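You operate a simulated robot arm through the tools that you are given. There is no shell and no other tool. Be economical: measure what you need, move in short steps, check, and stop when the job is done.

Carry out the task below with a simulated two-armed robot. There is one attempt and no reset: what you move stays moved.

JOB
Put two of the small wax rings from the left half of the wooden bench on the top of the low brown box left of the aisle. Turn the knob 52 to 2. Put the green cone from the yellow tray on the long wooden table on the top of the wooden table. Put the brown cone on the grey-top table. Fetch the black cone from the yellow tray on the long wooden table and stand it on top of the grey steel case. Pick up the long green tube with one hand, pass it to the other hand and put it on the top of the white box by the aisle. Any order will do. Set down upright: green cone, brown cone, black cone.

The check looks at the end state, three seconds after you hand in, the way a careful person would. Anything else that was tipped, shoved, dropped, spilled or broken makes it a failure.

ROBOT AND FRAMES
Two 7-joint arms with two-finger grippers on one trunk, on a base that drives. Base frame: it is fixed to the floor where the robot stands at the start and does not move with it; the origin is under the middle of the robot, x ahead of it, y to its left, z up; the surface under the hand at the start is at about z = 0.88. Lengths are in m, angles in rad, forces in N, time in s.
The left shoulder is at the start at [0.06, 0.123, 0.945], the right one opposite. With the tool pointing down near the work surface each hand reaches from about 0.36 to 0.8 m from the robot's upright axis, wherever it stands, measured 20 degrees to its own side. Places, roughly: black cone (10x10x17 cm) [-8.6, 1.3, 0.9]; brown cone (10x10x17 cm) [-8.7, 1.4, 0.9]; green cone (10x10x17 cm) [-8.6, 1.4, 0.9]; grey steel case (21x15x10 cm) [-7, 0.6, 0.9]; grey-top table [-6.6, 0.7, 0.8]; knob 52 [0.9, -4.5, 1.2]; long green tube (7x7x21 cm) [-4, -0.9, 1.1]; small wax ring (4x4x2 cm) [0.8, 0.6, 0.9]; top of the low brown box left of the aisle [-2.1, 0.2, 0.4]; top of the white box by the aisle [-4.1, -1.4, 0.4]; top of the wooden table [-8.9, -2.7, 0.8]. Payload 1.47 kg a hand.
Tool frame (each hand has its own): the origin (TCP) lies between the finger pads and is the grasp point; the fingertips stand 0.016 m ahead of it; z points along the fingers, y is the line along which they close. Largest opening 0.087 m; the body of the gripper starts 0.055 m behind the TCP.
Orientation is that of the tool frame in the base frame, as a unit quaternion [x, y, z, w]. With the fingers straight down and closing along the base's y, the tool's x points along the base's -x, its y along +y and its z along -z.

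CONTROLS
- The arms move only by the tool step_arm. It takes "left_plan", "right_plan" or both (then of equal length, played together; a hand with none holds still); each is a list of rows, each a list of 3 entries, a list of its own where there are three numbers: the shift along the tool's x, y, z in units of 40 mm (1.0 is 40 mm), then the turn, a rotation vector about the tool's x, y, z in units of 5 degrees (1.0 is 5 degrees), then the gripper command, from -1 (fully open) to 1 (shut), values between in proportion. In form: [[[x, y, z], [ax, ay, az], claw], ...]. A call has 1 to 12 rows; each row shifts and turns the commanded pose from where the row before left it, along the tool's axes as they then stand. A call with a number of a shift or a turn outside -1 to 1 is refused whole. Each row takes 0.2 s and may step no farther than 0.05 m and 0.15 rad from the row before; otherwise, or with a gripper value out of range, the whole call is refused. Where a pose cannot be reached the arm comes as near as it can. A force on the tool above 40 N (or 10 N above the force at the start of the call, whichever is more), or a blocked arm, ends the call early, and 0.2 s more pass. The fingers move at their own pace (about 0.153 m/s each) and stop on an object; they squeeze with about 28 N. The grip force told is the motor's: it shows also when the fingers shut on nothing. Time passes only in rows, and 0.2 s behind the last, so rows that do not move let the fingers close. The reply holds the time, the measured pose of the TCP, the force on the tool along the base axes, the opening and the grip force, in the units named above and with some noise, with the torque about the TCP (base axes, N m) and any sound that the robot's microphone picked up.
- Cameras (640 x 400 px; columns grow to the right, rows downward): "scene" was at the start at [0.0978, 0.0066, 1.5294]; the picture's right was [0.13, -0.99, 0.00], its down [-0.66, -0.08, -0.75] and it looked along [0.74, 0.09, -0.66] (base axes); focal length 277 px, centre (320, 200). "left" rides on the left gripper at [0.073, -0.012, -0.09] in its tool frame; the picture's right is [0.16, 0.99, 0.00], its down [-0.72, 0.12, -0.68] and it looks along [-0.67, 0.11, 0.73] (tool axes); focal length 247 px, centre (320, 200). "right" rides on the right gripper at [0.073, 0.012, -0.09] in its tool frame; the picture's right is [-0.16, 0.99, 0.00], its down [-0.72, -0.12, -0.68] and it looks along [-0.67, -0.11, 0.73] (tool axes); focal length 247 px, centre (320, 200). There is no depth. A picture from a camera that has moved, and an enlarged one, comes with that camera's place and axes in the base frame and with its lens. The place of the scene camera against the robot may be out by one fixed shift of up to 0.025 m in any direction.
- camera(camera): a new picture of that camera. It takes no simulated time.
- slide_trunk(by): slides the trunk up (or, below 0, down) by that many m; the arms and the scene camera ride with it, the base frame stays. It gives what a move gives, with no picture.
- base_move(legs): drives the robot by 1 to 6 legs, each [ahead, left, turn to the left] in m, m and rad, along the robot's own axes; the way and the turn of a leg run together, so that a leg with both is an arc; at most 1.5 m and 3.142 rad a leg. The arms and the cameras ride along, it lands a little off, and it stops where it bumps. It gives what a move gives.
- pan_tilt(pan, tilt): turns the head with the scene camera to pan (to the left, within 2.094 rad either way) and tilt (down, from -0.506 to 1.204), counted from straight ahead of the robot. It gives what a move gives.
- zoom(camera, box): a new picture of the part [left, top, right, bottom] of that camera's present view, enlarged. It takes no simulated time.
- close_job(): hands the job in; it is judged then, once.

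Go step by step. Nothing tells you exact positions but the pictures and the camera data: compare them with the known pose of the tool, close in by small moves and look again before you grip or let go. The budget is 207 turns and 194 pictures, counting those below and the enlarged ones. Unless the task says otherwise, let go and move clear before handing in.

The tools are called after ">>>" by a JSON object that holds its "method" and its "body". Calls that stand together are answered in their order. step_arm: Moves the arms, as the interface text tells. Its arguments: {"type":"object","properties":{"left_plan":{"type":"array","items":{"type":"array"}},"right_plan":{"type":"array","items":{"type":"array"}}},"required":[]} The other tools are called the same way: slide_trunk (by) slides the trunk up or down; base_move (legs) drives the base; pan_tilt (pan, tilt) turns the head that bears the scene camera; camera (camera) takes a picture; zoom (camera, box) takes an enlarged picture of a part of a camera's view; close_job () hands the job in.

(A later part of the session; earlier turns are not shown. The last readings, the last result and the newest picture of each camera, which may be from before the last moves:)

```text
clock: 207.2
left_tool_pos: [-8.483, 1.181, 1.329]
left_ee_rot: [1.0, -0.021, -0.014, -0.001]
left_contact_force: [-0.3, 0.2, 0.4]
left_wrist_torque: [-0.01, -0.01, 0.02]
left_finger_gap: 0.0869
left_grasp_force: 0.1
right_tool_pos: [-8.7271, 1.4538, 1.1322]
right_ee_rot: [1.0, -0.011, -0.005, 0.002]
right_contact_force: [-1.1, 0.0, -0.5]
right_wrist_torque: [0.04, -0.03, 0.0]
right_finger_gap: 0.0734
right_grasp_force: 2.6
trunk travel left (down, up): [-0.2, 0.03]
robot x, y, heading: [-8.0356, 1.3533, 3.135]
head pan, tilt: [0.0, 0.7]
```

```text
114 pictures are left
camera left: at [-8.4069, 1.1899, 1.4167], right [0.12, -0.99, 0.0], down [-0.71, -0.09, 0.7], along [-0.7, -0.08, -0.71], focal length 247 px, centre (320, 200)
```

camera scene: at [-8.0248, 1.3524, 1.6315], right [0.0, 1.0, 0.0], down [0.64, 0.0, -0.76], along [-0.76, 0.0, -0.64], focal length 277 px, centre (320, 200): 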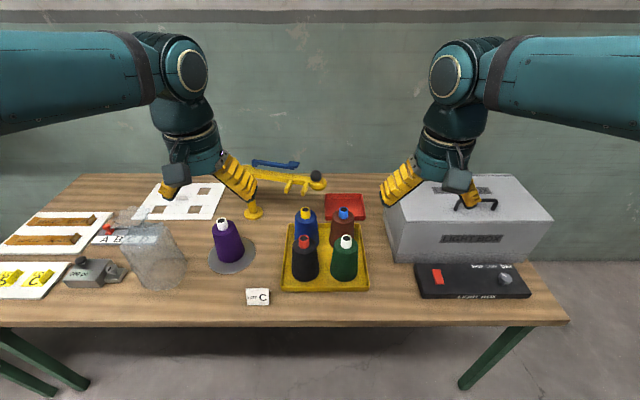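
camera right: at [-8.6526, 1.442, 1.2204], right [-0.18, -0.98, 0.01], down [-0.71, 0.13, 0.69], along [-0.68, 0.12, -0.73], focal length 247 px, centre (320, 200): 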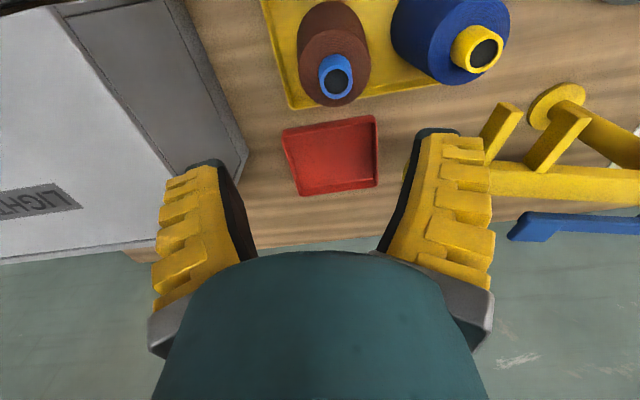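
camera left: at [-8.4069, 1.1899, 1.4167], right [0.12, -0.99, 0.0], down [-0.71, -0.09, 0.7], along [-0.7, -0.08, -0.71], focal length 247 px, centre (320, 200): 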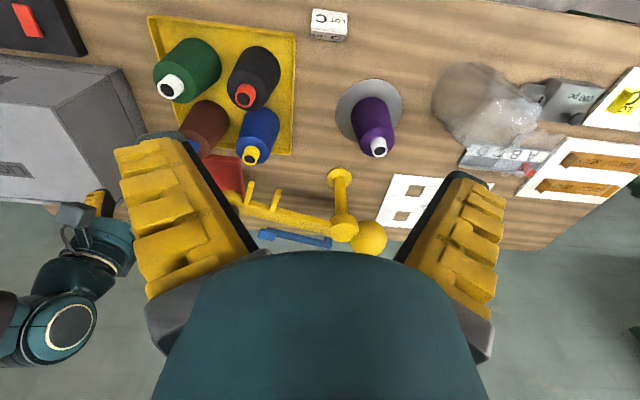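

>>> {"method": "step_arm", "body": {"right_plan": [[[-0.32, 0.35, 0.7], [0, 0, 0], -0.3], [[0, 0, 1], [0, 0, 0], -0.3], [[0, 0, 1], [0, 0, 0], -0.3], [[0, 0, 1], [0, 0, 0], -0.3]]}}

>>> {"method": "camera", "body": {"camera": "right"}}

>>> {"method": "zoom", "body": {"camera": "scene", "box": [250, 160, 440, 280]}}

```text
clock: 208.2
left_tool_pos: [-8.4807, 1.1814, 1.3309]
left_ee_rot: [1.0, -0.021, -0.015, 0.0]
left_contact_force: [-0.4, 0.3, 0.4]
left_wrist_torque: [0.01, 0.02, 0.01]
left_finger_gap: 0.0873
left_grasp_force: 0.0
right_tool_pos: [-8.7395, 1.4385, 0.9869]
right_ee_rot: [1.0, -0.011, -0.006, 0.002]
right_contact_force: [-0.4, 0.2, 0.6]
right_wrist_torque: [0.01, 0.0, 0.0]
right_finger_gap: 0.0616
right_grasp_force: 3.4
trunk travel left (down, up): [-0.2, 0.03]
robot x, y, heading: [-8.0375, 1.3537, 3.138]
head pan, tilt: [0.0, 0.7]
```

```text
113 pictures are left
camera right: at [-8.6657, 1.427, 1.0743], right [-0.18, -0.98, 0.01], down [-0.71, 0.13, 0.69], along [-0.68, 0.12, -0.73], focal length 247 px, centre (320, 200)
```

right: 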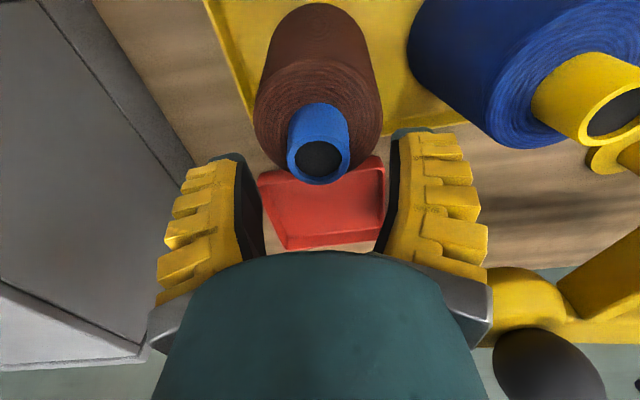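

```text
3.33 times, centred on (345, 220) of scene
camera zoom: at [-8.1268, 1.3525, 1.6315], right [0.0, 1.0, 0.0], down [0.64, 0.0, -0.76], along [-0.76, 0.0, -0.64], focal length 922 px, centre (237, 133)
```

zoom: 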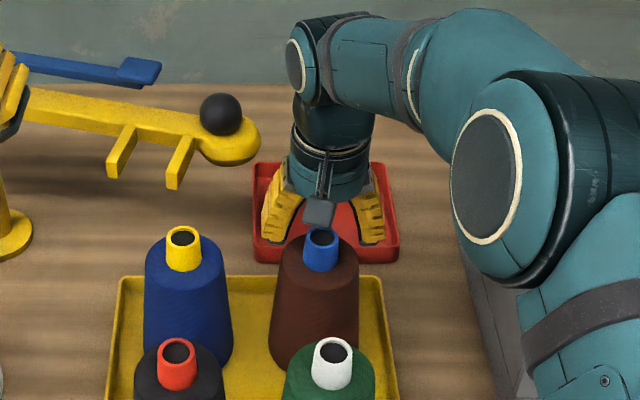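

>>> {"method": "step_arm", "body": {"right_plan": [[[0, 0, 0.4], [0, 0, 0], -0.3], [[0, 0, 0.4], [0, 0, 0], -0.3]]}}

>>> {"method": "camera", "body": {"camera": "right"}}

>>> {"method": "zoom", "body": {"camera": "scene", "box": [280, 190, 400, 265]}}

```text
clock: 208.8
left_tool_pos: [-8.4809, 1.1816, 1.3305]
left_ee_rot: [1.0, -0.021, -0.014, 0.0]
left_contact_force: [0.6, 0.2, 0.7]
left_wrist_torque: [0.01, -0.01, 0.05]
left_finger_gap: 0.087
left_grasp_force: 0.0
right_tool_pos: [-8.7393, 1.4387, 0.9531]
right_ee_rot: [1.0, -0.011, -0.006, 0.003]
right_contact_force: [-0.4, -1.4, 0.6]
right_wrist_torque: [-0.01, 0.01, -0.01]
right_finger_gap: 0.0613
right_grasp_force: 3.2
trunk travel left (down, up): [-0.2, 0.03]
robot x, y, heading: [-8.0312, 1.3603, 3.138]
head pan, tilt: [0.0, 0.7]
```

```text
111 pictures are left
camera right: at [-8.6648, 1.4264, 1.0419], right [-0.18, -0.98, 0.01], down [-0.71, 0.13, 0.69], along [-0.68, 0.12, -0.73], focal length 247 px, centre (320, 200)
```

right: 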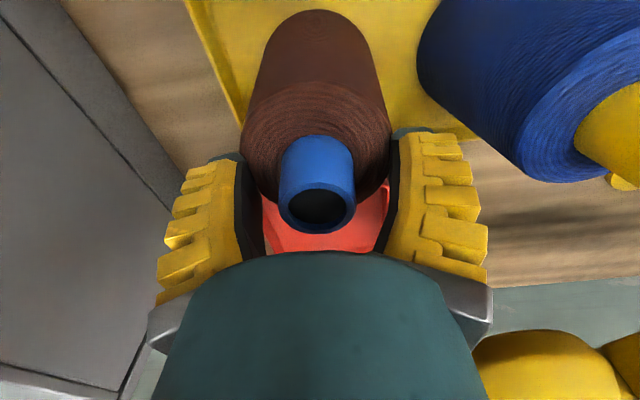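

```text
5.33 times, centred on (340, 228) of scene
camera zoom: at [-8.1263, 1.3523, 1.6316], right [0.0, 1.0, 0.0], down [0.64, 0.0, -0.76], along [-0.76, 0.0, -0.64], focal length 1475 px, centre (213, 53)
```

zoom: 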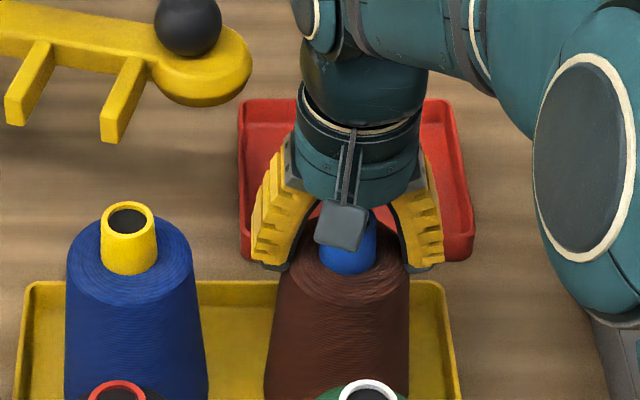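

The nose top is at z of about 0.97 and the shoulder at about 0.944. I'm raising slightly and closing on the nose.

>>> {"method": "step_arm", "body": {"right_plan": [[[0, 0.02, -0.18], [0, 0, 0], -0.1], [[0, 0, 0], [0, 0, 0], 0.1], [[0, 0, 0], [0, 0, 0], 0.3], [[0, 0, 0], [0, 0, 0], 0.5], [[0, 0, 0], [0, 0, 0], 0.8], [[0, 0, 0], [0, 0, 0], 1]]}}

>>> {"method": "camera", "body": {"camera": "right"}}

```text
clock: 210.2
left_tool_pos: [-8.4807, 1.1817, 1.3303]
left_ee_rot: [1.0, -0.021, -0.015, -0.001]
left_contact_force: [0.1, -0.4, 0.7]
left_wrist_torque: [0.02, 0.0, -0.02]
left_finger_gap: 0.0869
left_grasp_force: 0.0
right_tool_pos: [-8.738, 1.4368, 0.9624]
right_ee_rot: [1.0, -0.01, -0.007, 0.002]
right_contact_force: [2.8, 2.4, 8.2]
right_wrist_torque: [0.09, -0.67, 0.09]
right_finger_gap: 0.0269
right_grasp_force: 28.1
trunk travel left (down, up): [-0.2, 0.03]
robot x, y, heading: [-8.0333, 1.3574, 3.134]
head pan, tilt: [0.0, 0.7]
```

```text
109 pictures are left
camera right: at [-8.6637, 1.4254, 1.0503], right [-0.18, -0.98, 0.01], down [-0.71, 0.13, 0.69], along [-0.68, 0.12, -0.72], focal length 247 px, centre (320, 200)
```

right: 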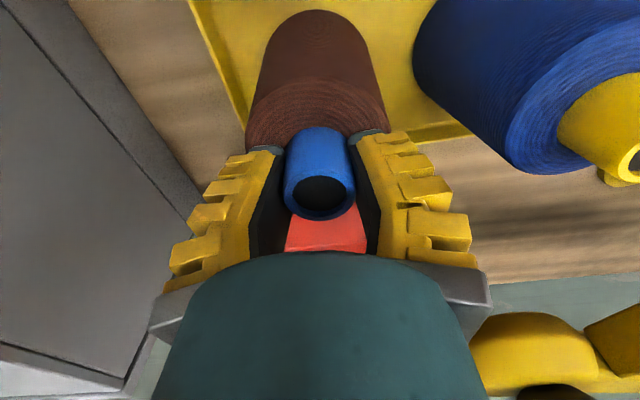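

>>> {"method": "step_arm", "body": {"right_plan": [[[0, 0, -0.1], [0, 0, 0], 1], [[0, 0, -0.4], [0, 0, 0], 1], [[0, 0, -0.8], [0, 0, 0], 1]]}}

>>> {"method": "camera", "body": {"camera": "right"}}

>>> {"method": "zoom", "body": {"camera": "scene", "box": [250, 160, 440, 280]}}

```text
clock: 211.1
left_tool_pos: [-8.4801, 1.1814, 1.3304]
left_ee_rot: [1.0, -0.021, -0.014, 0.0]
left_contact_force: [-0.2, 0.2, 0.3]
left_wrist_torque: [0.03, 0.0, -0.01]
left_finger_gap: 0.0869
left_grasp_force: 0.1
right_tool_pos: [-8.7381, 1.4375, 1.0121]
right_ee_rot: [1.0, -0.01, -0.005, 0.001]
right_contact_force: [0.6, 0.0, -5.0]
right_wrist_torque: [-0.01, 0.01, -0.02]
right_finger_gap: 0.02
right_grasp_force: 27.5
trunk travel left (down, up): [-0.2, 0.03]
robot x, y, heading: [-8.0355, 1.3534, 3.145]
head pan, tilt: [0.0, 0.7]
```

```text
108 pictures are left
camera right: at [-8.6639, 1.4255, 1.1005], right [-0.18, -0.98, 0.0], down [-0.71, 0.13, 0.69], along [-0.68, 0.12, -0.73], focal length 247 px, centre (320, 200)
```

right: 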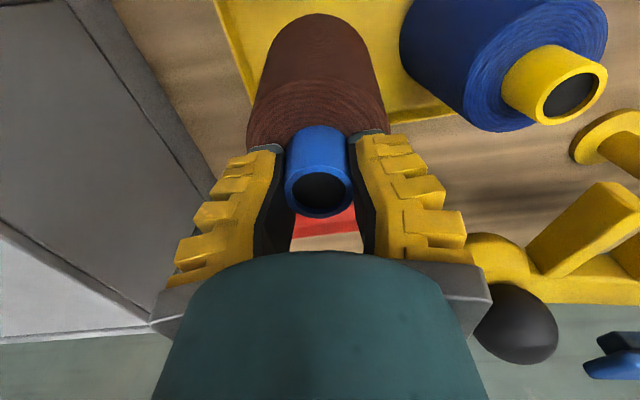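

```text
3.33 times, centred on (345, 220) of scene
camera zoom: at [-8.1262, 1.3523, 1.6316], right [0.0, 1.0, 0.0], down [0.64, 0.0, -0.77], along [-0.77, 0.0, -0.64], focal length 922 px, centre (237, 133)
```

zoom: 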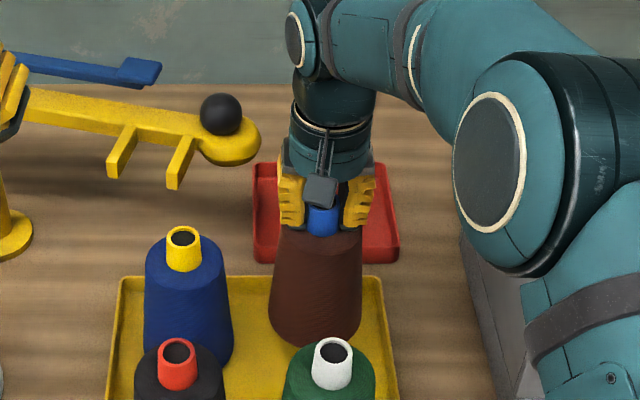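

>>> {"method": "step_arm", "body": {"right_plan": [[[0, 0, 0], [0, 0, 0], 1], [[0, 0, 0], [0, 0, 0], 1], [[0, 0, 0], [0, 0, 0], 1], [[0, 0, 0], [0, 0, 0], 1], [[0, 0, 0], [0, 0, 0], 1]]}}

>>> {"method": "camera", "body": {"camera": "right"}}

```text
clock: 212.2
left_tool_pos: [-8.4827, 1.1812, 1.3291]
left_ee_rot: [1.0, -0.021, -0.014, 0.0]
left_contact_force: [0.2, -0.1, -0.1]
left_wrist_torque: [0.0, 0.01, 0.03]
left_finger_gap: 0.0867
left_grasp_force: 0.0
right_tool_pos: [-8.7392, 1.4381, 1.0124]
right_ee_rot: [1.0, -0.01, -0.006, 0.001]
right_contact_force: [-0.2, -0.2, -5.3]
right_wrist_torque: [-0.02, 0.02, -0.03]
right_finger_gap: 0.0196
right_grasp_force: 28.1
trunk travel left (down, up): [-0.2, 0.03]
robot x, y, heading: [-8.0387, 1.3552, 3.136]
head pan, tilt: [0.0, 0.7]
```

```text
106 pictures are left
camera right: at [-8.6646, 1.4258, 1.1003], right [-0.18, -0.98, 0.01], down [-0.71, 0.13, 0.69], along [-0.68, 0.12, -0.73], focal length 247 px, centre (320, 200)
```

right: 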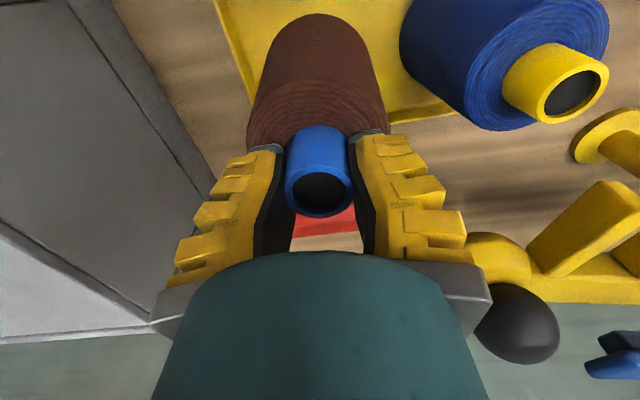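

Stable. I'm raising it clear of the others, then pulling back to the right.

>>> {"method": "step_arm", "body": {"right_plan": [[[0, 0, -0.8], [0, 0, 0], 1], [[0, 0, -0.8], [0, 0, 0], 1], [[0, 0, -0.8], [0, 0, 0], 1], [[0, 0, -0.8], [0, 0, 0], 1], [[0, 0, -0.8], [0, 0, 0], 1], [[0, 0, -0.8], [0, 0, 0], 1], [[0, 0, -0.8], [0, 0, 0], 1], [[0.5, -0.4, -0.5], [0, 0, 0], 1], [[0.7, -0.6, -0.2], [0, 0, 0], 1], [[0.7, -0.7, 0], [0, 0, 0], 1], [[0.7, -0.7, 0], [0, 0, 0], 1], [[0.7, -0.7, 0], [0, 0, 0], 1]]}}

>>> {"method": "step_arm", "body": {"right_plan": [[[0.7, -0.5, 0], [0, 0, 0], 1], [[0.7, -0.5, 0], [0, 0, 0], 1], [[0.7, 0, 0], [0, 0, 0], 1], [[0.7, 0, 0], [0, 0, 0], 1]], "left_plan": [[[-0.4, -0.75, 0.5], [0, 0, 0], -0.6], [[-0.4, -0.75, 0.5], [0, 0, 0], -0.6], [[-0.4, -0.75, 0.7], [0, 0, 0], -0.6], [[-0.4, -0.75, 0.7], [0, 0, 0], -0.6]]}}

>>> {"method": "camera", "body": {"camera": "left"}}

>>> {"method": "camera", "body": {"camera": "scene"}}

```text
clock: 214.8
left_tool_pos: [-8.4793, 1.1816, 1.3314]
left_ee_rot: [1.0, -0.02, -0.015, 0.0]
left_contact_force: [-0.2, -0.5, 0.3]
left_wrist_torque: [0.0, 0.0, -0.02]
left_finger_gap: 0.087
left_grasp_force: 0.0
right_tool_pos: [-8.5988, 1.5644, 1.2627]
right_ee_rot: [1.0, -0.011, -0.005, 0.002]
right_contact_force: [0.9, 0.5, -4.7]
right_wrist_torque: [0.02, 0.01, -0.02]
right_finger_gap: 0.0199
right_grasp_force: 27.7
trunk travel left (down, up): [-0.2, 0.03]
robot x, y, heading: [-8.0349, 1.3545, 3.14]
head pan, tilt: [0.0, 0.7]
```

```text
clock: 215.8
left_tool_pos: [-8.542, 1.3071, 1.234]
left_ee_rot: [1.0, -0.022, -0.015, 0.0]
left_contact_force: [0.0, -0.2, -0.1]
left_wrist_torque: [-0.02, 0.01, 0.0]
left_finger_gap: 0.073
left_grasp_force: 2.7
right_tool_pos: [-8.4877, 1.6007, 1.2614]
right_ee_rot: [1.0, -0.01, -0.006, 0.003]
right_contact_force: [-1.1, 0.6, -5.8]
right_wrist_torque: [-0.05, 0.0, -0.01]
right_finger_gap: 0.0198
right_grasp_force: 28.0
trunk travel left (down, up): [-0.2, 0.03]
robot x, y, heading: [-8.038, 1.3579, 3.139]
head pan, tilt: [0.0, 0.7]
```

```text
105 pictures are left
camera left: at [-8.4655, 1.3165, 1.3216], right [0.12, -0.99, 0.0], down [-0.71, -0.08, 0.7], along [-0.7, -0.08, -0.71], focal length 247 px, centre (320, 200)
```

left: 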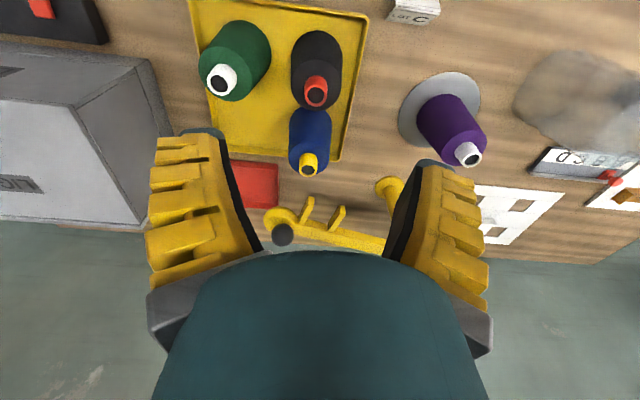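

```text
104 pictures are left
camera scene: at [-8.1267, 1.3543, 1.6315], right [0.0, 1.0, 0.0], down [0.64, 0.0, -0.76], along [-0.76, 0.0, -0.64], focal length 277 px, centre (320, 200)
```

scene: 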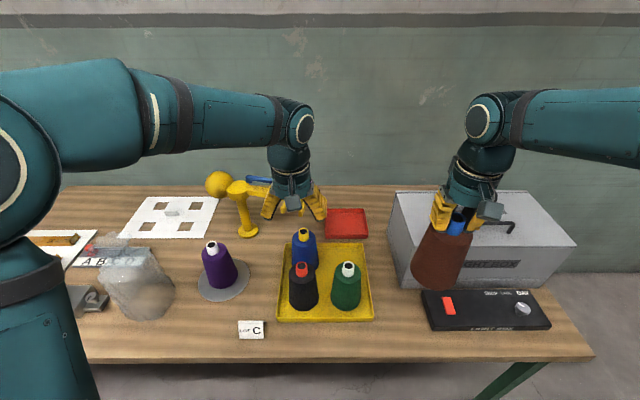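

>>> {"method": "step_arm", "body": {"left_plan": [[[-0.38, 0, 1], [0, 0, 0], -0.6], [[-0.38, 0, 1], [0, 0, 0], -0.6], [[-0.38, 0, 1], [0, 0, 0], -0.4], [[-0.38, 0, 1], [0, 0, 0], -0.3], [[0, 0, 1], [0, 0, 0], -0.3]]}}

>>> {"method": "camera", "body": {"camera": "left"}}

```text
clock: 217.1
left_tool_pos: [-8.6094, 1.3083, 1.0405]
left_ee_rot: [1.0, -0.021, -0.014, 0.0]
left_contact_force: [0.7, -0.3, 0.3]
left_wrist_torque: [0.02, 0.0, 0.03]
left_finger_gap: 0.0616
left_grasp_force: 3.9
right_tool_pos: [-8.4898, 1.5992, 1.2615]
right_ee_rot: [1.0, -0.01, -0.005, 0.001]
right_contact_force: [-0.6, -0.7, -6.4]
right_wrist_torque: [-0.04, -0.01, 0.02]
right_finger_gap: 0.0202
right_grasp_force: 28.1
trunk travel left (down, up): [-0.2, 0.03]
robot x, y, heading: [-8.034, 1.3549, 3.134]
head pan, tilt: [0.0, 0.7]
```

```text
103 pictures are left
camera left: at [-8.5342, 1.3167, 1.1274], right [0.12, -0.99, 0.0], down [-0.71, -0.09, 0.7], along [-0.7, -0.08, -0.71], focal length 247 px, centre (320, 200)
```

left: 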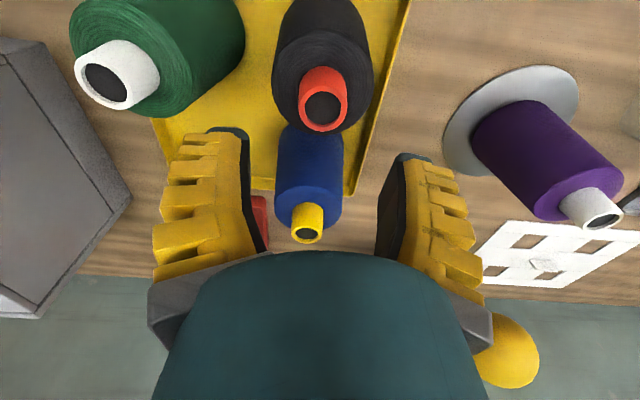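

>>> {"method": "step_arm", "body": {"left_plan": [[[0.1, 0, 0.9], [0, 0, 0], -0.3], [[0.1, 0, 0.9], [0, 0, 0], -0.3], [[0, 0, 0.1], [0, 0, 0], -0.2]]}}

>>> {"method": "camera", "body": {"camera": "left"}}

>>> {"method": "zoom", "body": {"camera": "scene", "box": [250, 215, 400, 310]}}

```text
clock: 217.8
left_tool_pos: [-8.6032, 1.3076, 0.9621]
left_ee_rot: [1.0, -0.021, -0.014, 0.0]
left_contact_force: [-0.3, -0.6, -0.2]
left_wrist_torque: [0.03, -0.02, 0.0]
left_finger_gap: 0.0574
left_grasp_force: 3.3
right_tool_pos: [-8.4882, 1.5996, 1.2638]
right_ee_rot: [1.0, -0.011, -0.006, 0.001]
right_contact_force: [0.1, -0.1, -5.8]
right_wrist_torque: [0.02, 0.0, -0.01]
right_finger_gap: 0.0202
right_grasp_force: 27.9
trunk travel left (down, up): [-0.2, 0.03]
robot x, y, heading: [-8.0344, 1.36, 3.139]
head pan, tilt: [0.0, 0.7]
```

```text
102 pictures are left
camera left: at [-8.5277, 1.3164, 1.0484], right [0.12, -0.99, 0.0], down [-0.71, -0.09, 0.7], along [-0.7, -0.08, -0.71], focal length 247 px, centre (320, 200)
```

left: 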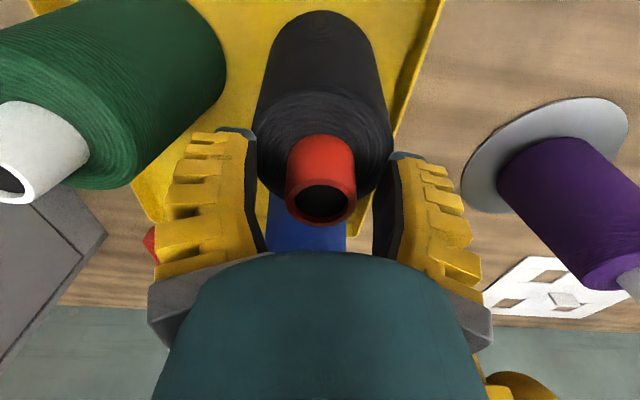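

```text
4.21 times, centred on (325, 262) of scene
camera zoom: at [-8.1265, 1.3524, 1.6316], right [0.0, 1.0, 0.0], down [0.64, 0.0, -0.76], along [-0.76, 0.0, -0.64], focal length 1164 px, centre (299, -63)
```

zoom: 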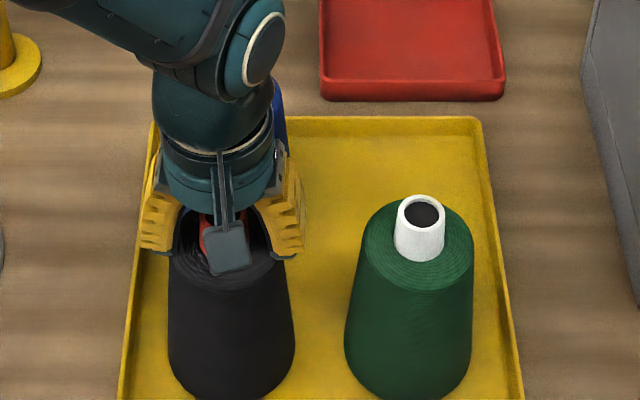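

>>> {"method": "step_arm", "body": {"left_plan": [[[0, 0, -0.1], [0, 0, 0], -0.1], [[0, 0, 0], [0, 0, 0], 0.1], [[0, 0, 0], [0, 0, 0], 0.3], [[0, 0, 0], [0, 0, 0], 0.5], [[0, 0, 0], [0, 0, 0], 0.8], [[0, 0, 0], [0, 0, 0], 1]]}}

>>> {"method": "step_arm", "body": {"left_plan": [[[0, 0, -0.1], [0, 0, 0], 1], [[0, 0, -0.4], [0, 0, 0], 1], [[0, 0, -0.8], [0, 0, 0], 1], [[0, 0, 0], [0, 0, 0], 1], [[0, 0, 0], [0, 0, 0], 1]]}}

>>> {"method": "camera", "body": {"camera": "left"}}

```text
clock: 219.2
left_tool_pos: [-8.6029, 1.3071, 0.9659]
left_ee_rot: [1.0, -0.021, -0.015, 0.0]
left_contact_force: [-0.7, -1.8, 4.9]
left_wrist_torque: [-0.03, -0.06, -0.09]
left_finger_gap: 0.0269
left_grasp_force: 28.5
right_tool_pos: [-8.4881, 1.6001, 1.2615]
right_ee_rot: [1.0, -0.011, -0.005, 0.002]
right_contact_force: [0.3, -0.3, -5.4]
right_wrist_torque: [-0.01, -0.02, 0.0]
right_finger_gap: 0.0201
right_grasp_force: 27.7
trunk travel left (down, up): [-0.2, 0.03]
robot x, y, heading: [-8.0367, 1.3551, 3.14]
head pan, tilt: [0.0, 0.7]
```

```text
clock: 220.4
left_tool_pos: [-8.6023, 1.3048, 1.0183]
left_ee_rot: [1.0, -0.022, -0.015, 0.0]
left_contact_force: [-0.8, -1.5, -4.8]
left_wrist_torque: [0.0, 0.0, -0.01]
left_finger_gap: 0.0239
left_grasp_force: 28.6
right_tool_pos: [-8.4888, 1.5994, 1.2623]
right_ee_rot: [1.0, -0.01, -0.006, 0.002]
right_contact_force: [1.2, -0.3, -5.7]
right_wrist_torque: [0.0, 0.01, 0.0]
right_finger_gap: 0.0194
right_grasp_force: 27.7
trunk travel left (down, up): [-0.2, 0.03]
robot x, y, heading: [-8.0329, 1.3534, 3.141]
head pan, tilt: [0.0, 0.7]
```

```text
100 pictures are left
camera left: at [-8.5265, 1.3143, 1.1047], right [0.12, -0.99, 0.0], down [-0.71, -0.09, 0.7], along [-0.7, -0.08, -0.71], focal length 247 px, centre (320, 200)
```

left: 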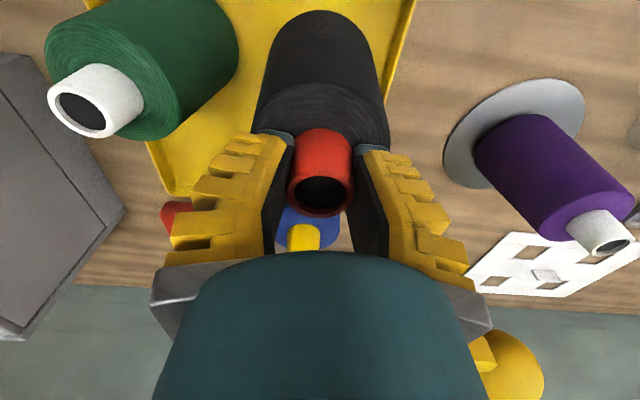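

Black is lifted too. I'm raising it, pulling in, and backing out toward the aisle.

>>> {"method": "step_arm", "body": {"left_plan": [[[0, 0, -0.8], [0, 0, 0], 1], [[0, 0, -0.8], [0, 0, 0], 1], [[0, 0, -0.8], [0, 0, 0], 1], [[0, 0, -0.8], [0, 0, 0], 1], [[0, 0, -0.8], [0, 0, 0], 1], [[0, 0, -0.8], [0, 0, 0], 1], [[0, 0, -0.8], [0, 0, 0], 1], [[0.6, 0.5, -0.5], [0, 0, 0], 1], [[0.6, 0.5, 0], [0, 0, 0], 1], [[0.6, 0.5, 0], [0, 0, 0], 1], [[0.6, 0.5, 0], [0, 0, 0], 1], [[0.5, 0.5, 0], [0, 0, 0], 1]]}}

>>> {"method": "base_move", "body": {"legs": [[-0.6, 0, 0], [-0.55, -0.4, 0], [0, 0, 1.571]]}}

>>> {"method": "pan_tilt", "body": {"pan": 0, "tilt": 0.7}}

>>> {"method": "camera", "body": {"camera": "scene"}}

```text
clock: 223.1
left_tool_pos: [-8.4826, 1.2004, 1.2588]
left_ee_rot: [1.0, -0.02, -0.015, 0.0]
left_contact_force: [1.0, -0.2, -6.2]
left_wrist_torque: [0.0, 0.02, 0.04]
left_finger_gap: 0.0221
left_grasp_force: 27.1
right_tool_pos: [-8.4883, 1.5993, 1.2622]
right_ee_rot: [1.0, -0.011, -0.006, 0.002]
right_contact_force: [1.0, 0.3, -6.0]
right_wrist_torque: [0.01, 0.02, -0.03]
right_finger_gap: 0.0195
right_grasp_force: 27.8
trunk travel left (down, up): [-0.2, 0.03]
robot x, y, heading: [-8.0367, 1.3557, 3.143]
head pan, tilt: [0.0, 0.7]
```

```text
clock: 233.9
left_tool_pos: [-6.7349, 1.3023, 1.2593]
left_ee_rot: [0.72, 0.694, -0.01, 0.01]
left_contact_force: [-0.3, 0.2, -5.7]
left_wrist_torque: [-0.03, 0.01, 0.02]
left_finger_gap: 0.0189
left_grasp_force: 28.4
right_tool_pos: [-7.1337, 1.295, 1.2617]
right_ee_rot: [0.712, 0.702, -0.003, 0.005]
right_contact_force: [-1.0, 0.3, -5.0]
right_wrist_torque: [-0.02, -0.02, 0.01]
right_finger_gap: 0.0197
right_grasp_force: 27.5
trunk travel left (down, up): [-0.2, 0.03]
robot x, y, heading: [-6.8942, 1.7502, -1.565]
head pan, tilt: [0.0, 0.7]
```

```text
clock: 234.5
left_tool_pos: [-6.7348, 1.3018, 1.2589]
left_ee_rot: [0.72, 0.694, -0.01, 0.01]
left_contact_force: [-0.3, 0.2, -5.3]
left_wrist_torque: [-0.01, -0.03, 0.03]
left_finger_gap: 0.0191
left_grasp_force: 28.0
right_tool_pos: [-7.1341, 1.2948, 1.2617]
right_ee_rot: [0.712, 0.702, -0.002, 0.005]
right_contact_force: [-0.1, -0.5, -6.1]
right_wrist_torque: [0.0, -0.04, -0.02]
right_finger_gap: 0.0196
right_grasp_force: 27.6
trunk travel left (down, up): [-0.2, 0.03]
robot x, y, heading: [-6.8894, 1.7504, -1.569]
head pan, tilt: [0.0, 0.7]
```

```text
99 pictures are left
camera scene: at [-6.8873, 1.6496, 1.6315], right [-1.0, 0.0, 0.0], down [0.0, 0.64, -0.76], along [0.0, -0.76, -0.64], focal length 277 px, centre (320, 200)
```

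scene: 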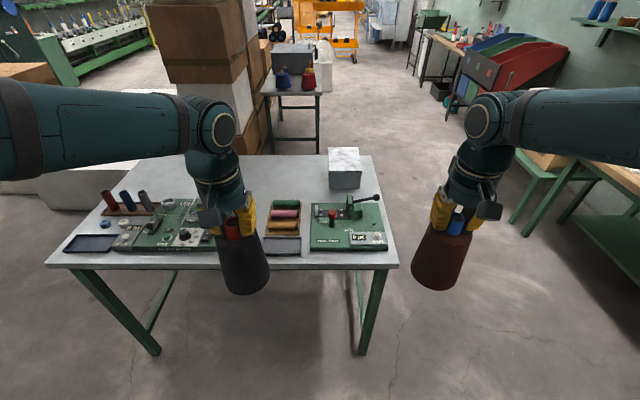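

The grey case is near the table's far end at (-7.0, 0.58), out of reach from this side. I'll go to the table's end between the two tables, facing +x.

>>> {"method": "base_move", "body": {"legs": [[0, -0.95, 0], [0, 0, 1.571], [0, -0.65, 0], [0, -0.6, 0]]}}

>>> {"method": "camera", "body": {"camera": "scene"}}

```text
clock: 258.0
left_tool_pos: [-7.3795, 0.6703, 1.2581]
left_ee_rot: [0.016, 1.0, -0.001, 0.014]
left_contact_force: [-1.1, 0.5, -4.9]
left_wrist_torque: [0.02, 0.02, 0.0]
left_finger_gap: 0.0178
left_grasp_force: 28.2
right_tool_pos: [-7.3684, 0.2721, 1.2625]
right_ee_rot: [0.006, 1.0, 0.001, 0.005]
right_contact_force: [1.4, 0.3, -5.0]
right_wrist_torque: [-0.04, -0.01, 0.0]
right_finger_gap: 0.0187
right_grasp_force: 27.7
trunk travel left (down, up): [-0.2, 0.03]
robot x, y, heading: [-7.8262, 0.5119, 0.003]
head pan, tilt: [0.0, 0.7]
```

```text
98 pictures are left
camera scene: at [-7.7247, 0.5071, 1.6315], right [0.01, -1.0, 0.0], down [-0.64, 0.0, -0.76], along [0.76, 0.01, -0.64], focal length 277 px, centre (320, 200)
```

scene: 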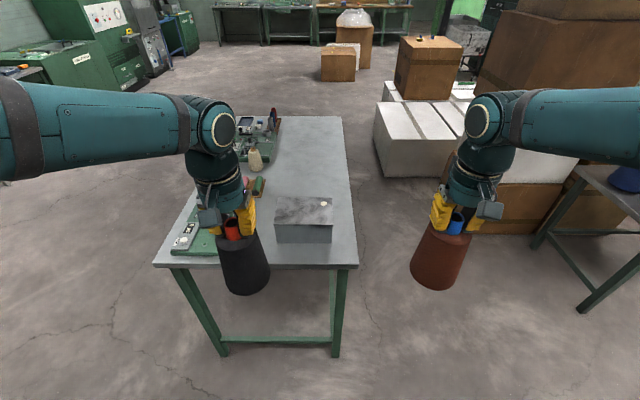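

The case top spans about x -7.0 to -6.83 and y 0.47 to 0.69. The free table strip behind it is easier to reach from the -y side, so I'll drive round to face +y.

>>> {"method": "base_move", "body": {"legs": [[0.25, 0, 0], [0, -0.8, 0], [0, 0, 1.571], [0, -0.8, 0]]}}

>>> {"method": "camera", "body": {"camera": "scene"}}

```text
clock: 277.8
left_tool_pos: [-6.9393, 0.1656, 1.2586]
left_ee_rot: [-0.703, 0.711, 0.01, 0.009]
left_contact_force: [0.3, -0.3, -5.3]
left_wrist_torque: [0.04, 0.05, 0.01]
left_finger_gap: 0.0178
left_grasp_force: 28.1
right_tool_pos: [-6.5412, 0.1833, 1.2632]
right_ee_rot: [0.711, -0.703, -0.006, -0.003]
right_contact_force: [-0.2, 0.3, -5.0]
right_wrist_torque: [-0.04, 0.05, 0.02]
right_finger_gap: 0.0187
right_grasp_force: 27.9
trunk travel left (down, up): [-0.2, 0.03]
robot x, y, heading: [-6.7714, -0.2775, 1.602]
head pan, tilt: [0.0, 0.7]
```

```text
97 pictures are left
camera scene: at [-6.7684, -0.1851, 1.6315], right [1.0, 0.03, 0.0], down [0.02, -0.64, -0.76], along [-0.02, 0.76, -0.64], focal length 277 px, centre (320, 200)
```

scene: 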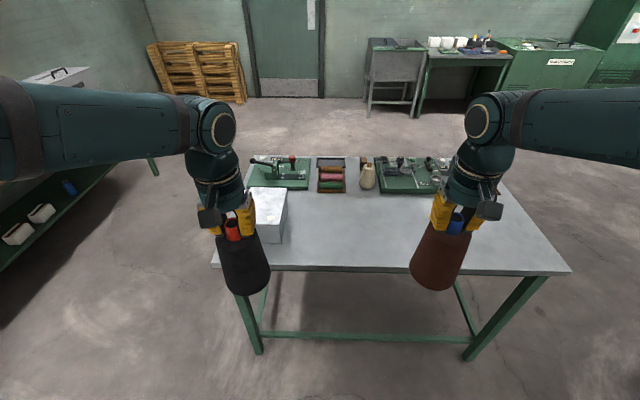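

>>> {"method": "base_move", "body": {"legs": [[0.26, 0, -0.03]]}}

>>> {"method": "camera", "body": {"camera": "left"}}

>>> {"method": "camera", "body": {"camera": "right"}}

>>> {"method": "camera", "body": {"camera": "scene"}}

```text
clock: 279.6
left_tool_pos: [-6.9279, 0.4327, 1.2581]
left_ee_rot: [-0.692, 0.722, 0.009, 0.01]
left_contact_force: [1.2, 0.4, -5.4]
left_wrist_torque: [-0.03, 0.0, 0.01]
left_finger_gap: 0.0175
left_grasp_force: 27.9
right_tool_pos: [-6.5296, 0.4372, 1.2624]
right_ee_rot: [-0.699, 0.715, 0.005, 0.002]
right_contact_force: [0.2, -0.1, -5.3]
right_wrist_torque: [-0.03, -0.04, 0.03]
right_finger_gap: 0.0184
right_grasp_force: 27.6
trunk travel left (down, up): [-0.2, 0.03]
robot x, y, heading: [-6.7759, -0.0181, 1.566]
head pan, tilt: [0.0, 0.7]
```

```text
96 pictures are left
camera left: at [-6.9194, 0.357, 1.3456], right [-0.99, -0.11, 0.0], down [-0.08, 0.71, 0.7], along [-0.08, 0.7, -0.71], focal length 247 px, centre (320, 200)
```

left: 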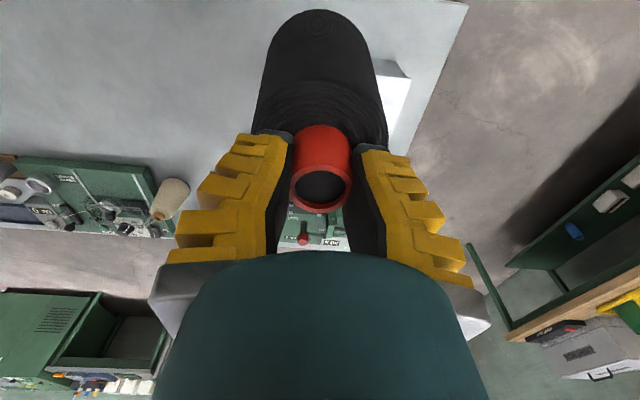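

```text
95 pictures are left
camera right: at [-6.5407, 0.3647, 1.3501], right [-0.98, 0.18, 0.01], down [0.13, 0.71, 0.69], along [0.12, 0.68, -0.73], focal length 247 px, centre (320, 200)
```

right: 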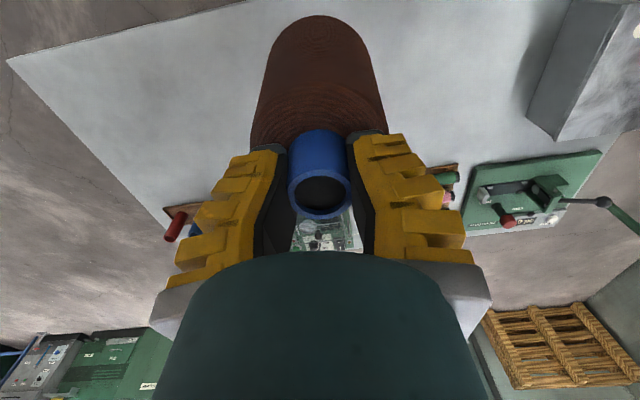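

```text
94 pictures are left
camera scene: at [-6.7684, 0.0768, 1.6315], right [1.0, 0.0, 0.0], down [0.0, -0.64, -0.76], along [0.0, 0.76, -0.64], focal length 277 px, centre (320, 200)
```

scene: 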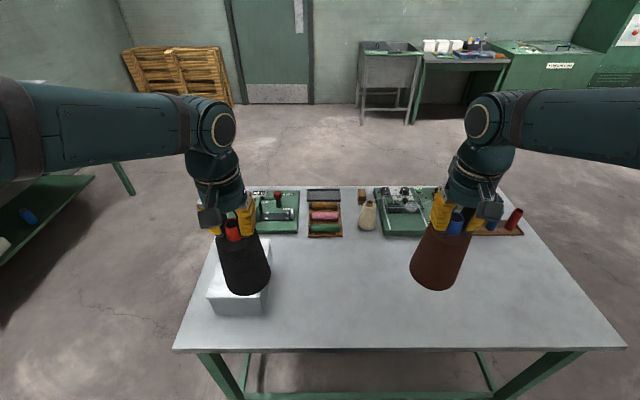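

Next I'm moving black over the case centre (-7.005, 0.595) and brown over free table space at (-6.53, 0.52).

>>> {"method": "step_arm", "body": {"left_plan": [[[-0.81, 0.39, 0.2], [0, 0, 0], 1], [[-0.81, 0.39, 0.2], [0, 0, 0], 1], [[-0.81, 0.39, 0.2], [0, 0, 0], 1], [[-0.81, 0.39, 0.2], [0, 0, 0], 1], [[-0.81, 0.39, 0.2], [0, 0, 0], 1]], "right_plan": [[[-0.42, 0, 0.9], [0, 0, 0], 1], [[-0.42, 0, 0.9], [0, 0, 0], 1], [[-0.42, 0, 0.9], [0, 0, 0], 1], [[-0.42, 0, 0.9], [0, 0, 0], 1], [[-0.42, 0, 0.9], [0, 0, 0], 1]]}}

>>> {"method": "camera", "body": {"camera": "left"}}

>>> {"method": "camera", "body": {"camera": "scene"}}

```text
clock: 280.8
left_tool_pos: [-6.9999, 0.6009, 1.2208]
left_ee_rot: [-0.691, 0.723, 0.009, 0.009]
left_contact_force: [-0.4, 1.1, -6.1]
left_wrist_torque: [-0.05, 0.02, 0.0]
left_finger_gap: 0.0175
left_grasp_force: 28.3
right_tool_pos: [-6.5291, 0.5264, 1.081]
right_ee_rot: [-0.699, 0.715, 0.004, 0.002]
right_contact_force: [-0.3, 1.5, -5.4]
right_wrist_torque: [0.01, -0.01, -0.02]
right_finger_gap: 0.0182
right_grasp_force: 27.8
trunk travel left (down, up): [-0.2, 0.03]
robot x, y, heading: [-6.7721, -0.0119, 1.572]
head pan, tilt: [0.0, 0.7]
```

```text
93 pictures are left
camera left: at [-6.9915, 0.5257, 1.3078], right [-0.99, -0.11, 0.0], down [-0.09, 0.71, 0.7], along [-0.08, 0.69, -0.72], focal length 247 px, centre (320, 200)
```

left: 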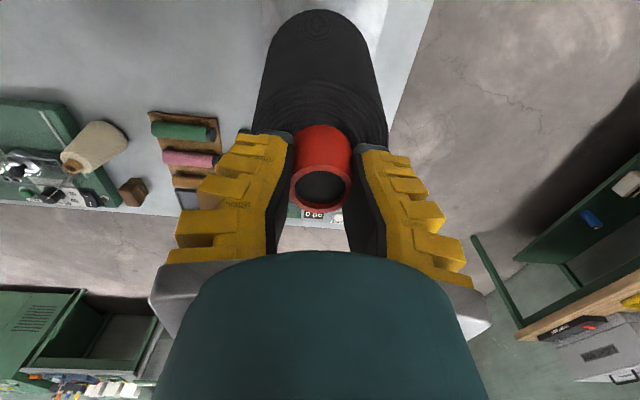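

```text
92 pictures are left
camera scene: at [-6.7689, 0.0796, 1.6312], right [1.0, 0.0, 0.0], down [0.0, -0.65, -0.76], along [0.0, 0.76, -0.65], focal length 277 px, centre (320, 200)
```

scene: 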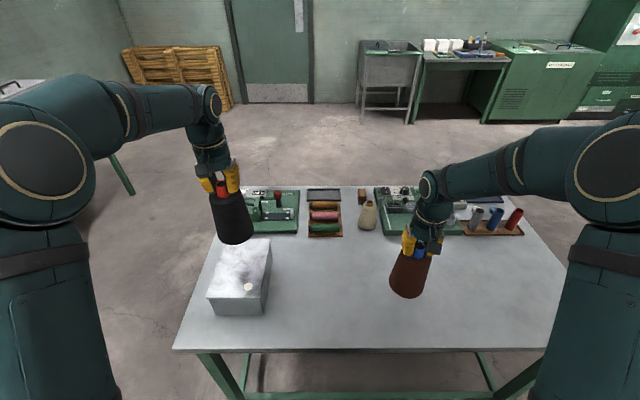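

>>> {"method": "zoom", "body": {"camera": "scene", "box": [180, 170, 330, 320]}}

>>> {"method": "step_arm", "body": {"left_plan": [[[0, 0, 0.5], [0, 0, 0], 1], [[0.05, 0, 0.5], [0, 0, 0], 1], [[0.05, 0, 0.5], [0, 0, 0], 1], [[0.05, 0, 0.5], [0, 0, 0], 1]], "right_plan": [[[0, 0, 0.4], [0, 0, 0], 1], [[0, 0, 0.4], [0, 0, 0], 1], [[0, 0, 0.4], [0, 0, 0], 1], [[0, 0, 0.2], [0, 0, 0], 1]]}}

>>> {"method": "camera", "body": {"camera": "scene"}}

```text
2.67 times, centred on (255, 245) of scene
camera zoom: at [-6.7689, 0.0796, 1.6312], right [1.0, 0.0, 0.0], down [0.0, -0.65, -0.76], along [0.0, 0.76, -0.65], focal length 738 px, centre (493, 80)
```

zoom: 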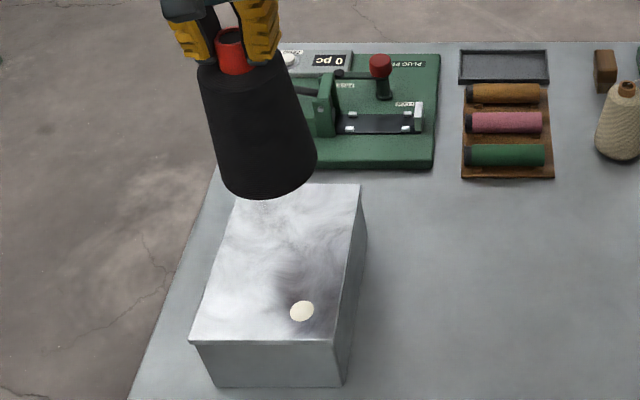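

```text
clock: 281.8
left_tool_pos: [-6.9991, 0.5942, 1.1415]
left_ee_rot: [-0.691, 0.722, 0.01, 0.011]
left_contact_force: [1.2, 0.5, -6.0]
left_wrist_torque: [-0.01, -0.01, 0.0]
left_finger_gap: 0.0174
left_grasp_force: 27.4
right_tool_pos: [-6.5283, 0.524, 1.0258]
right_ee_rot: [-0.699, 0.715, 0.004, 0.003]
right_contact_force: [-0.9, -0.1, -5.5]
right_wrist_torque: [-0.01, 0.01, 0.04]
right_finger_gap: 0.018
right_grasp_force: 28.2
trunk travel left (down, up): [-0.2, 0.03]
robot x, y, heading: [-6.773, -0.0162, 1.566]
head pan, tilt: [0.0, 0.7]
```

```text
90 pictures are left
camera scene: at [-6.7686, 0.0768, 1.6315], right [1.0, 0.0, 0.0], down [0.0, -0.64, -0.76], along [0.0, 0.76, -0.64], focal length 277 px, centre (320, 200)
```

scene: 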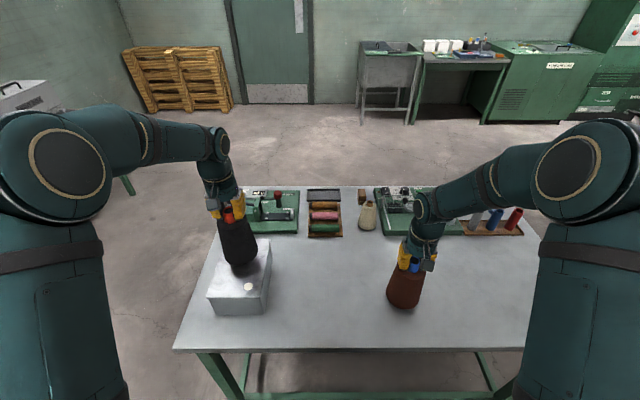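

>>> {"method": "step_arm", "body": {"left_plan": [[[0, 0.05, 0.4], [0, 0, 0], 1], [[0, 0.05, 0.2], [0, 0, 0], 1], [[0, 0, 0.1], [0, 0, 0], 1], [[0, 0, 0.1], [0, 0, 0], 1], [[0, 0, 0.1], [0, 0, 0], 1]], "right_plan": [[[0, 0, 0.3], [0, 0, 0], 1], [[0, 0, 0.2], [0, 0, 0], 1], [[0, 0, 0.1], [0, 0, 0], 1], [[0, 0, 0.1], [0, 0, 0], 1], [[0, 0, 0.1], [0, 0, 0], 1]]}}

>>> {"method": "zoom", "body": {"camera": "scene", "box": [180, 180, 440, 340]}}

```text
clock: 282.9
left_tool_pos: [-7.0011, 0.5939, 1.1161]
left_ee_rot: [-0.691, 0.723, 0.012, 0.014]
left_contact_force: [0.1, -3.0, 9.3]
left_wrist_torque: [-0.2, 0.14, -0.01]
left_finger_gap: 0.018
left_grasp_force: 28.4
right_tool_pos: [-6.528, 0.5246, 1.0058]
right_ee_rot: [-0.7, 0.714, 0.011, 0.007]
right_contact_force: [1.7, -3.5, 20.1]
right_wrist_torque: [-0.05, -0.12, 0.04]
right_finger_gap: 0.032
right_grasp_force: 28.2
trunk travel left (down, up): [-0.2, 0.03]
robot x, y, heading: [-6.7768, -0.0166, 1.567]
head pan, tilt: [0.0, 0.7]
stopped in row 5 (right hand): the force on the tool passed its limit at 46 N (the readings are from after the stop); the commanded pose is now the measured one
```

```text
2.46 times, centred on (310, 260) of scene
camera zoom: at [-6.7685, 0.0716, 1.6318], right [1.0, 0.0, 0.0], down [0.0, -0.64, -0.77], along [0.0, 0.77, -0.64], focal length 681 px, centre (345, 52)
```

zoom: 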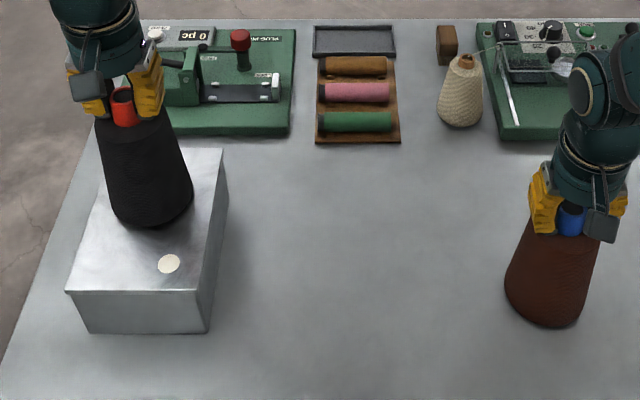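

Both cones rest on their surfaces. I'm relaxing the push and opening slowly, then rising.

>>> {"method": "step_arm", "body": {"left_plan": [[[0, 0, -0.04], [0, 0, 0], 1], [[0, 0, 0], [0, 0, 0], 0.5], [[0, 0, 0], [0, 0, 0], 0.3], [[0, 0, 0], [0, 0, 0], 0.1], [[0, 0, 0], [0, 0, 0], -0.2], [[0, 0, 0], [0, 0, 0], -0.2], [[0, 0, -0.5], [0, 0, 0], -0.2], [[0, 0, -1], [0, 0, 0], -0.2], [[0, 0, -1], [0, 0, 0], -0.2], [[0, 0, -1], [0, 0, 0], -0.2]], "right_plan": [[[0, 0, -0.08], [0, 0, 0], 1], [[0, 0, 0], [0, 0, 0], 0.4], [[0, 0, 0], [0, 0, 0], 0.2], [[0, 0, 0], [0, 0, 0], 0], [[0, 0, 0], [0, 0, 0], -0.2], [[0, 0, 0], [0, 0, 0], -0.2], [[0, 0, -0.5], [0, 0, 0], -0.2], [[0, 0, -1], [0, 0, 0], -0.2], [[0, 0, -1], [0, 0, 0], -0.2], [[0, 0, -1], [0, 0, 0], -0.2]]}}

>>> {"method": "zoom", "body": {"camera": "scene", "box": [180, 180, 440, 340]}}

```text
clock: 285.1
left_tool_pos: [-7.0021, 0.5893, 1.2582]
left_ee_rot: [-0.691, 0.722, 0.012, 0.013]
left_contact_force: [-0.3, 0.6, -0.2]
left_wrist_torque: [0.0, -0.01, 0.04]
left_finger_gap: 0.0573
left_grasp_force: 3.6
right_tool_pos: [-6.5266, 0.5232, 1.1438]
right_ee_rot: [-0.7, 0.714, 0.008, 0.007]
right_contact_force: [-0.2, 0.0, 0.1]
right_wrist_torque: [0.04, 0.01, 0.03]
right_finger_gap: 0.0574
right_grasp_force: 3.8
trunk travel left (down, up): [-0.2, 0.03]
robot x, y, heading: [-6.771, -0.016, 1.566]
head pan, tilt: [0.0, 0.7]
```

```text
2.46 times, centred on (310, 260) of scene
camera zoom: at [-6.7683, 0.0739, 1.6317], right [1.0, 0.0, 0.0], down [0.0, -0.64, -0.77], along [0.0, 0.77, -0.64], focal length 681 px, centre (345, 52)
```

zoom: 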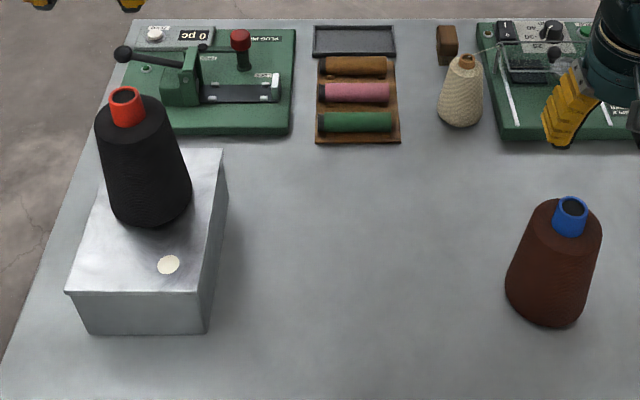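

Both stand upright. Now I'm tucking the arms and driving back to the wooden table for the green cone.

>>> {"method": "step_arm", "body": {"left_plan": [[[0, 0, -0.8], [0, 0, 0], -0.6], [[0.4, 0, -0.6], [0, 0, 0], -0.6], [[0.8, -0.2, -0.4], [0, 0, 0], -0.6], [[0.8, -0.2, 0], [0, 0, 0], -0.6], [[0.8, -0.2, 0], [0, 0, 0], -0.6], [[0.8, -0.2, 0], [0, 0, 0], -0.6]], "right_plan": [[[0, 0, -1], [0, 0, 0], -0.6], [[0, 0, -1], [0, 0, 0], -0.6], [[0.4, 0, -1], [0, 0, 0], -0.6], [[0.4, 0, -1], [0, 0, 0], -0.6], [[0.6, 0.4, -0.6], [0, 0, 0], -0.6], [[0.6, 0.4, 0], [0, 0, 0], -0.6]]}}

>>> {"method": "base_move", "body": {"legs": [[-0.28, 0, 0], [0, 0.78, 0], [0, 0, 1.571], [0, -0.85, 0], [0, -0.8, 0], [0.46, 0, 0]]}}

>>> {"method": "camera", "body": {"camera": "scene"}}

>>> {"method": "camera", "body": {"camera": "right"}}

```text
clock: 286.5
left_tool_pos: [-6.978, 0.4416, 1.3228]
left_ee_rot: [-0.691, 0.722, 0.012, 0.014]
left_contact_force: [0.5, -0.3, 0.3]
left_wrist_torque: [0.03, 0.0, 0.03]
left_finger_gap: 0.0732
left_grasp_force: 2.9
right_tool_pos: [-6.5606, 0.438, 1.3313]
right_ee_rot: [-0.699, 0.715, 0.009, 0.007]
right_contact_force: [0.0, -0.3, 0.3]
right_wrist_torque: [0.03, 0.0, 0.01]
right_finger_gap: 0.0732
right_grasp_force: 2.9
trunk travel left (down, up): [-0.2, 0.03]
robot x, y, heading: [-6.7755, -0.0163, 1.566]
head pan, tilt: [0.0, 0.7]
```

```text
clock: 315.7
left_tool_pos: [-8.412, 1.168, 1.3219]
left_ee_rot: [0.999, -0.041, -0.016, -0.002]
left_contact_force: [-0.3, 0.3, 0.1]
left_wrist_torque: [0.0, -0.03, 0.01]
left_finger_gap: 0.0731
left_grasp_force: 2.0
right_tool_pos: [-8.392, 1.5853, 1.3297]
right_ee_rot: [1.0, -0.03, -0.01, 0.001]
right_contact_force: [-0.5, -0.4, 0.0]
right_wrist_torque: [0.01, 0.03, 0.02]
right_finger_gap: 0.0735
right_grasp_force: 2.3
trunk travel left (down, up): [-0.2, 0.03]
robot x, y, heading: [-7.9431, 1.3527, 3.102]
head pan, tilt: [0.0, 0.7]
```

```text
87 pictures are left
camera scene: at [-8.0354, 1.354, 1.6316], right [0.04, 1.0, 0.0], down [0.64, -0.03, -0.76], along [-0.76, 0.03, -0.64], focal length 277 px, centre (320, 200)
```

scene: 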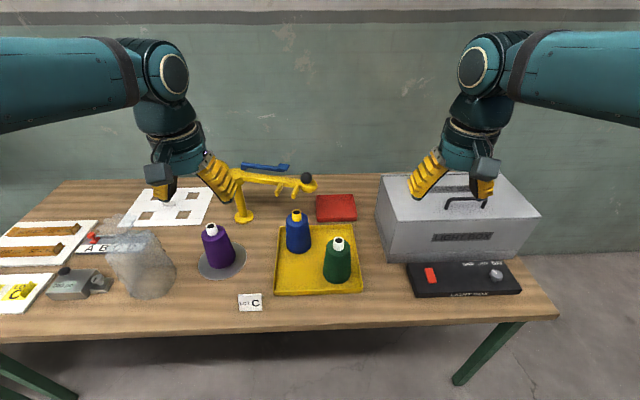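

```text
86 pictures are left
camera right: at [-8.3171, 1.5699, 1.4164], right [-0.22, -0.98, 0.01], down [-0.7, 0.16, 0.69], along [-0.68, 0.14, -0.72], focal length 247 px, centre (320, 200)
```

right: 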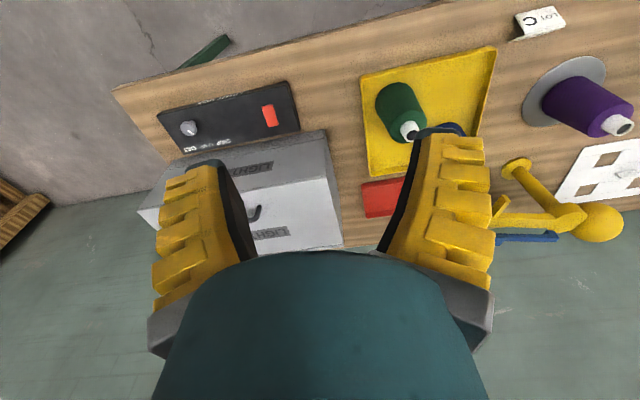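

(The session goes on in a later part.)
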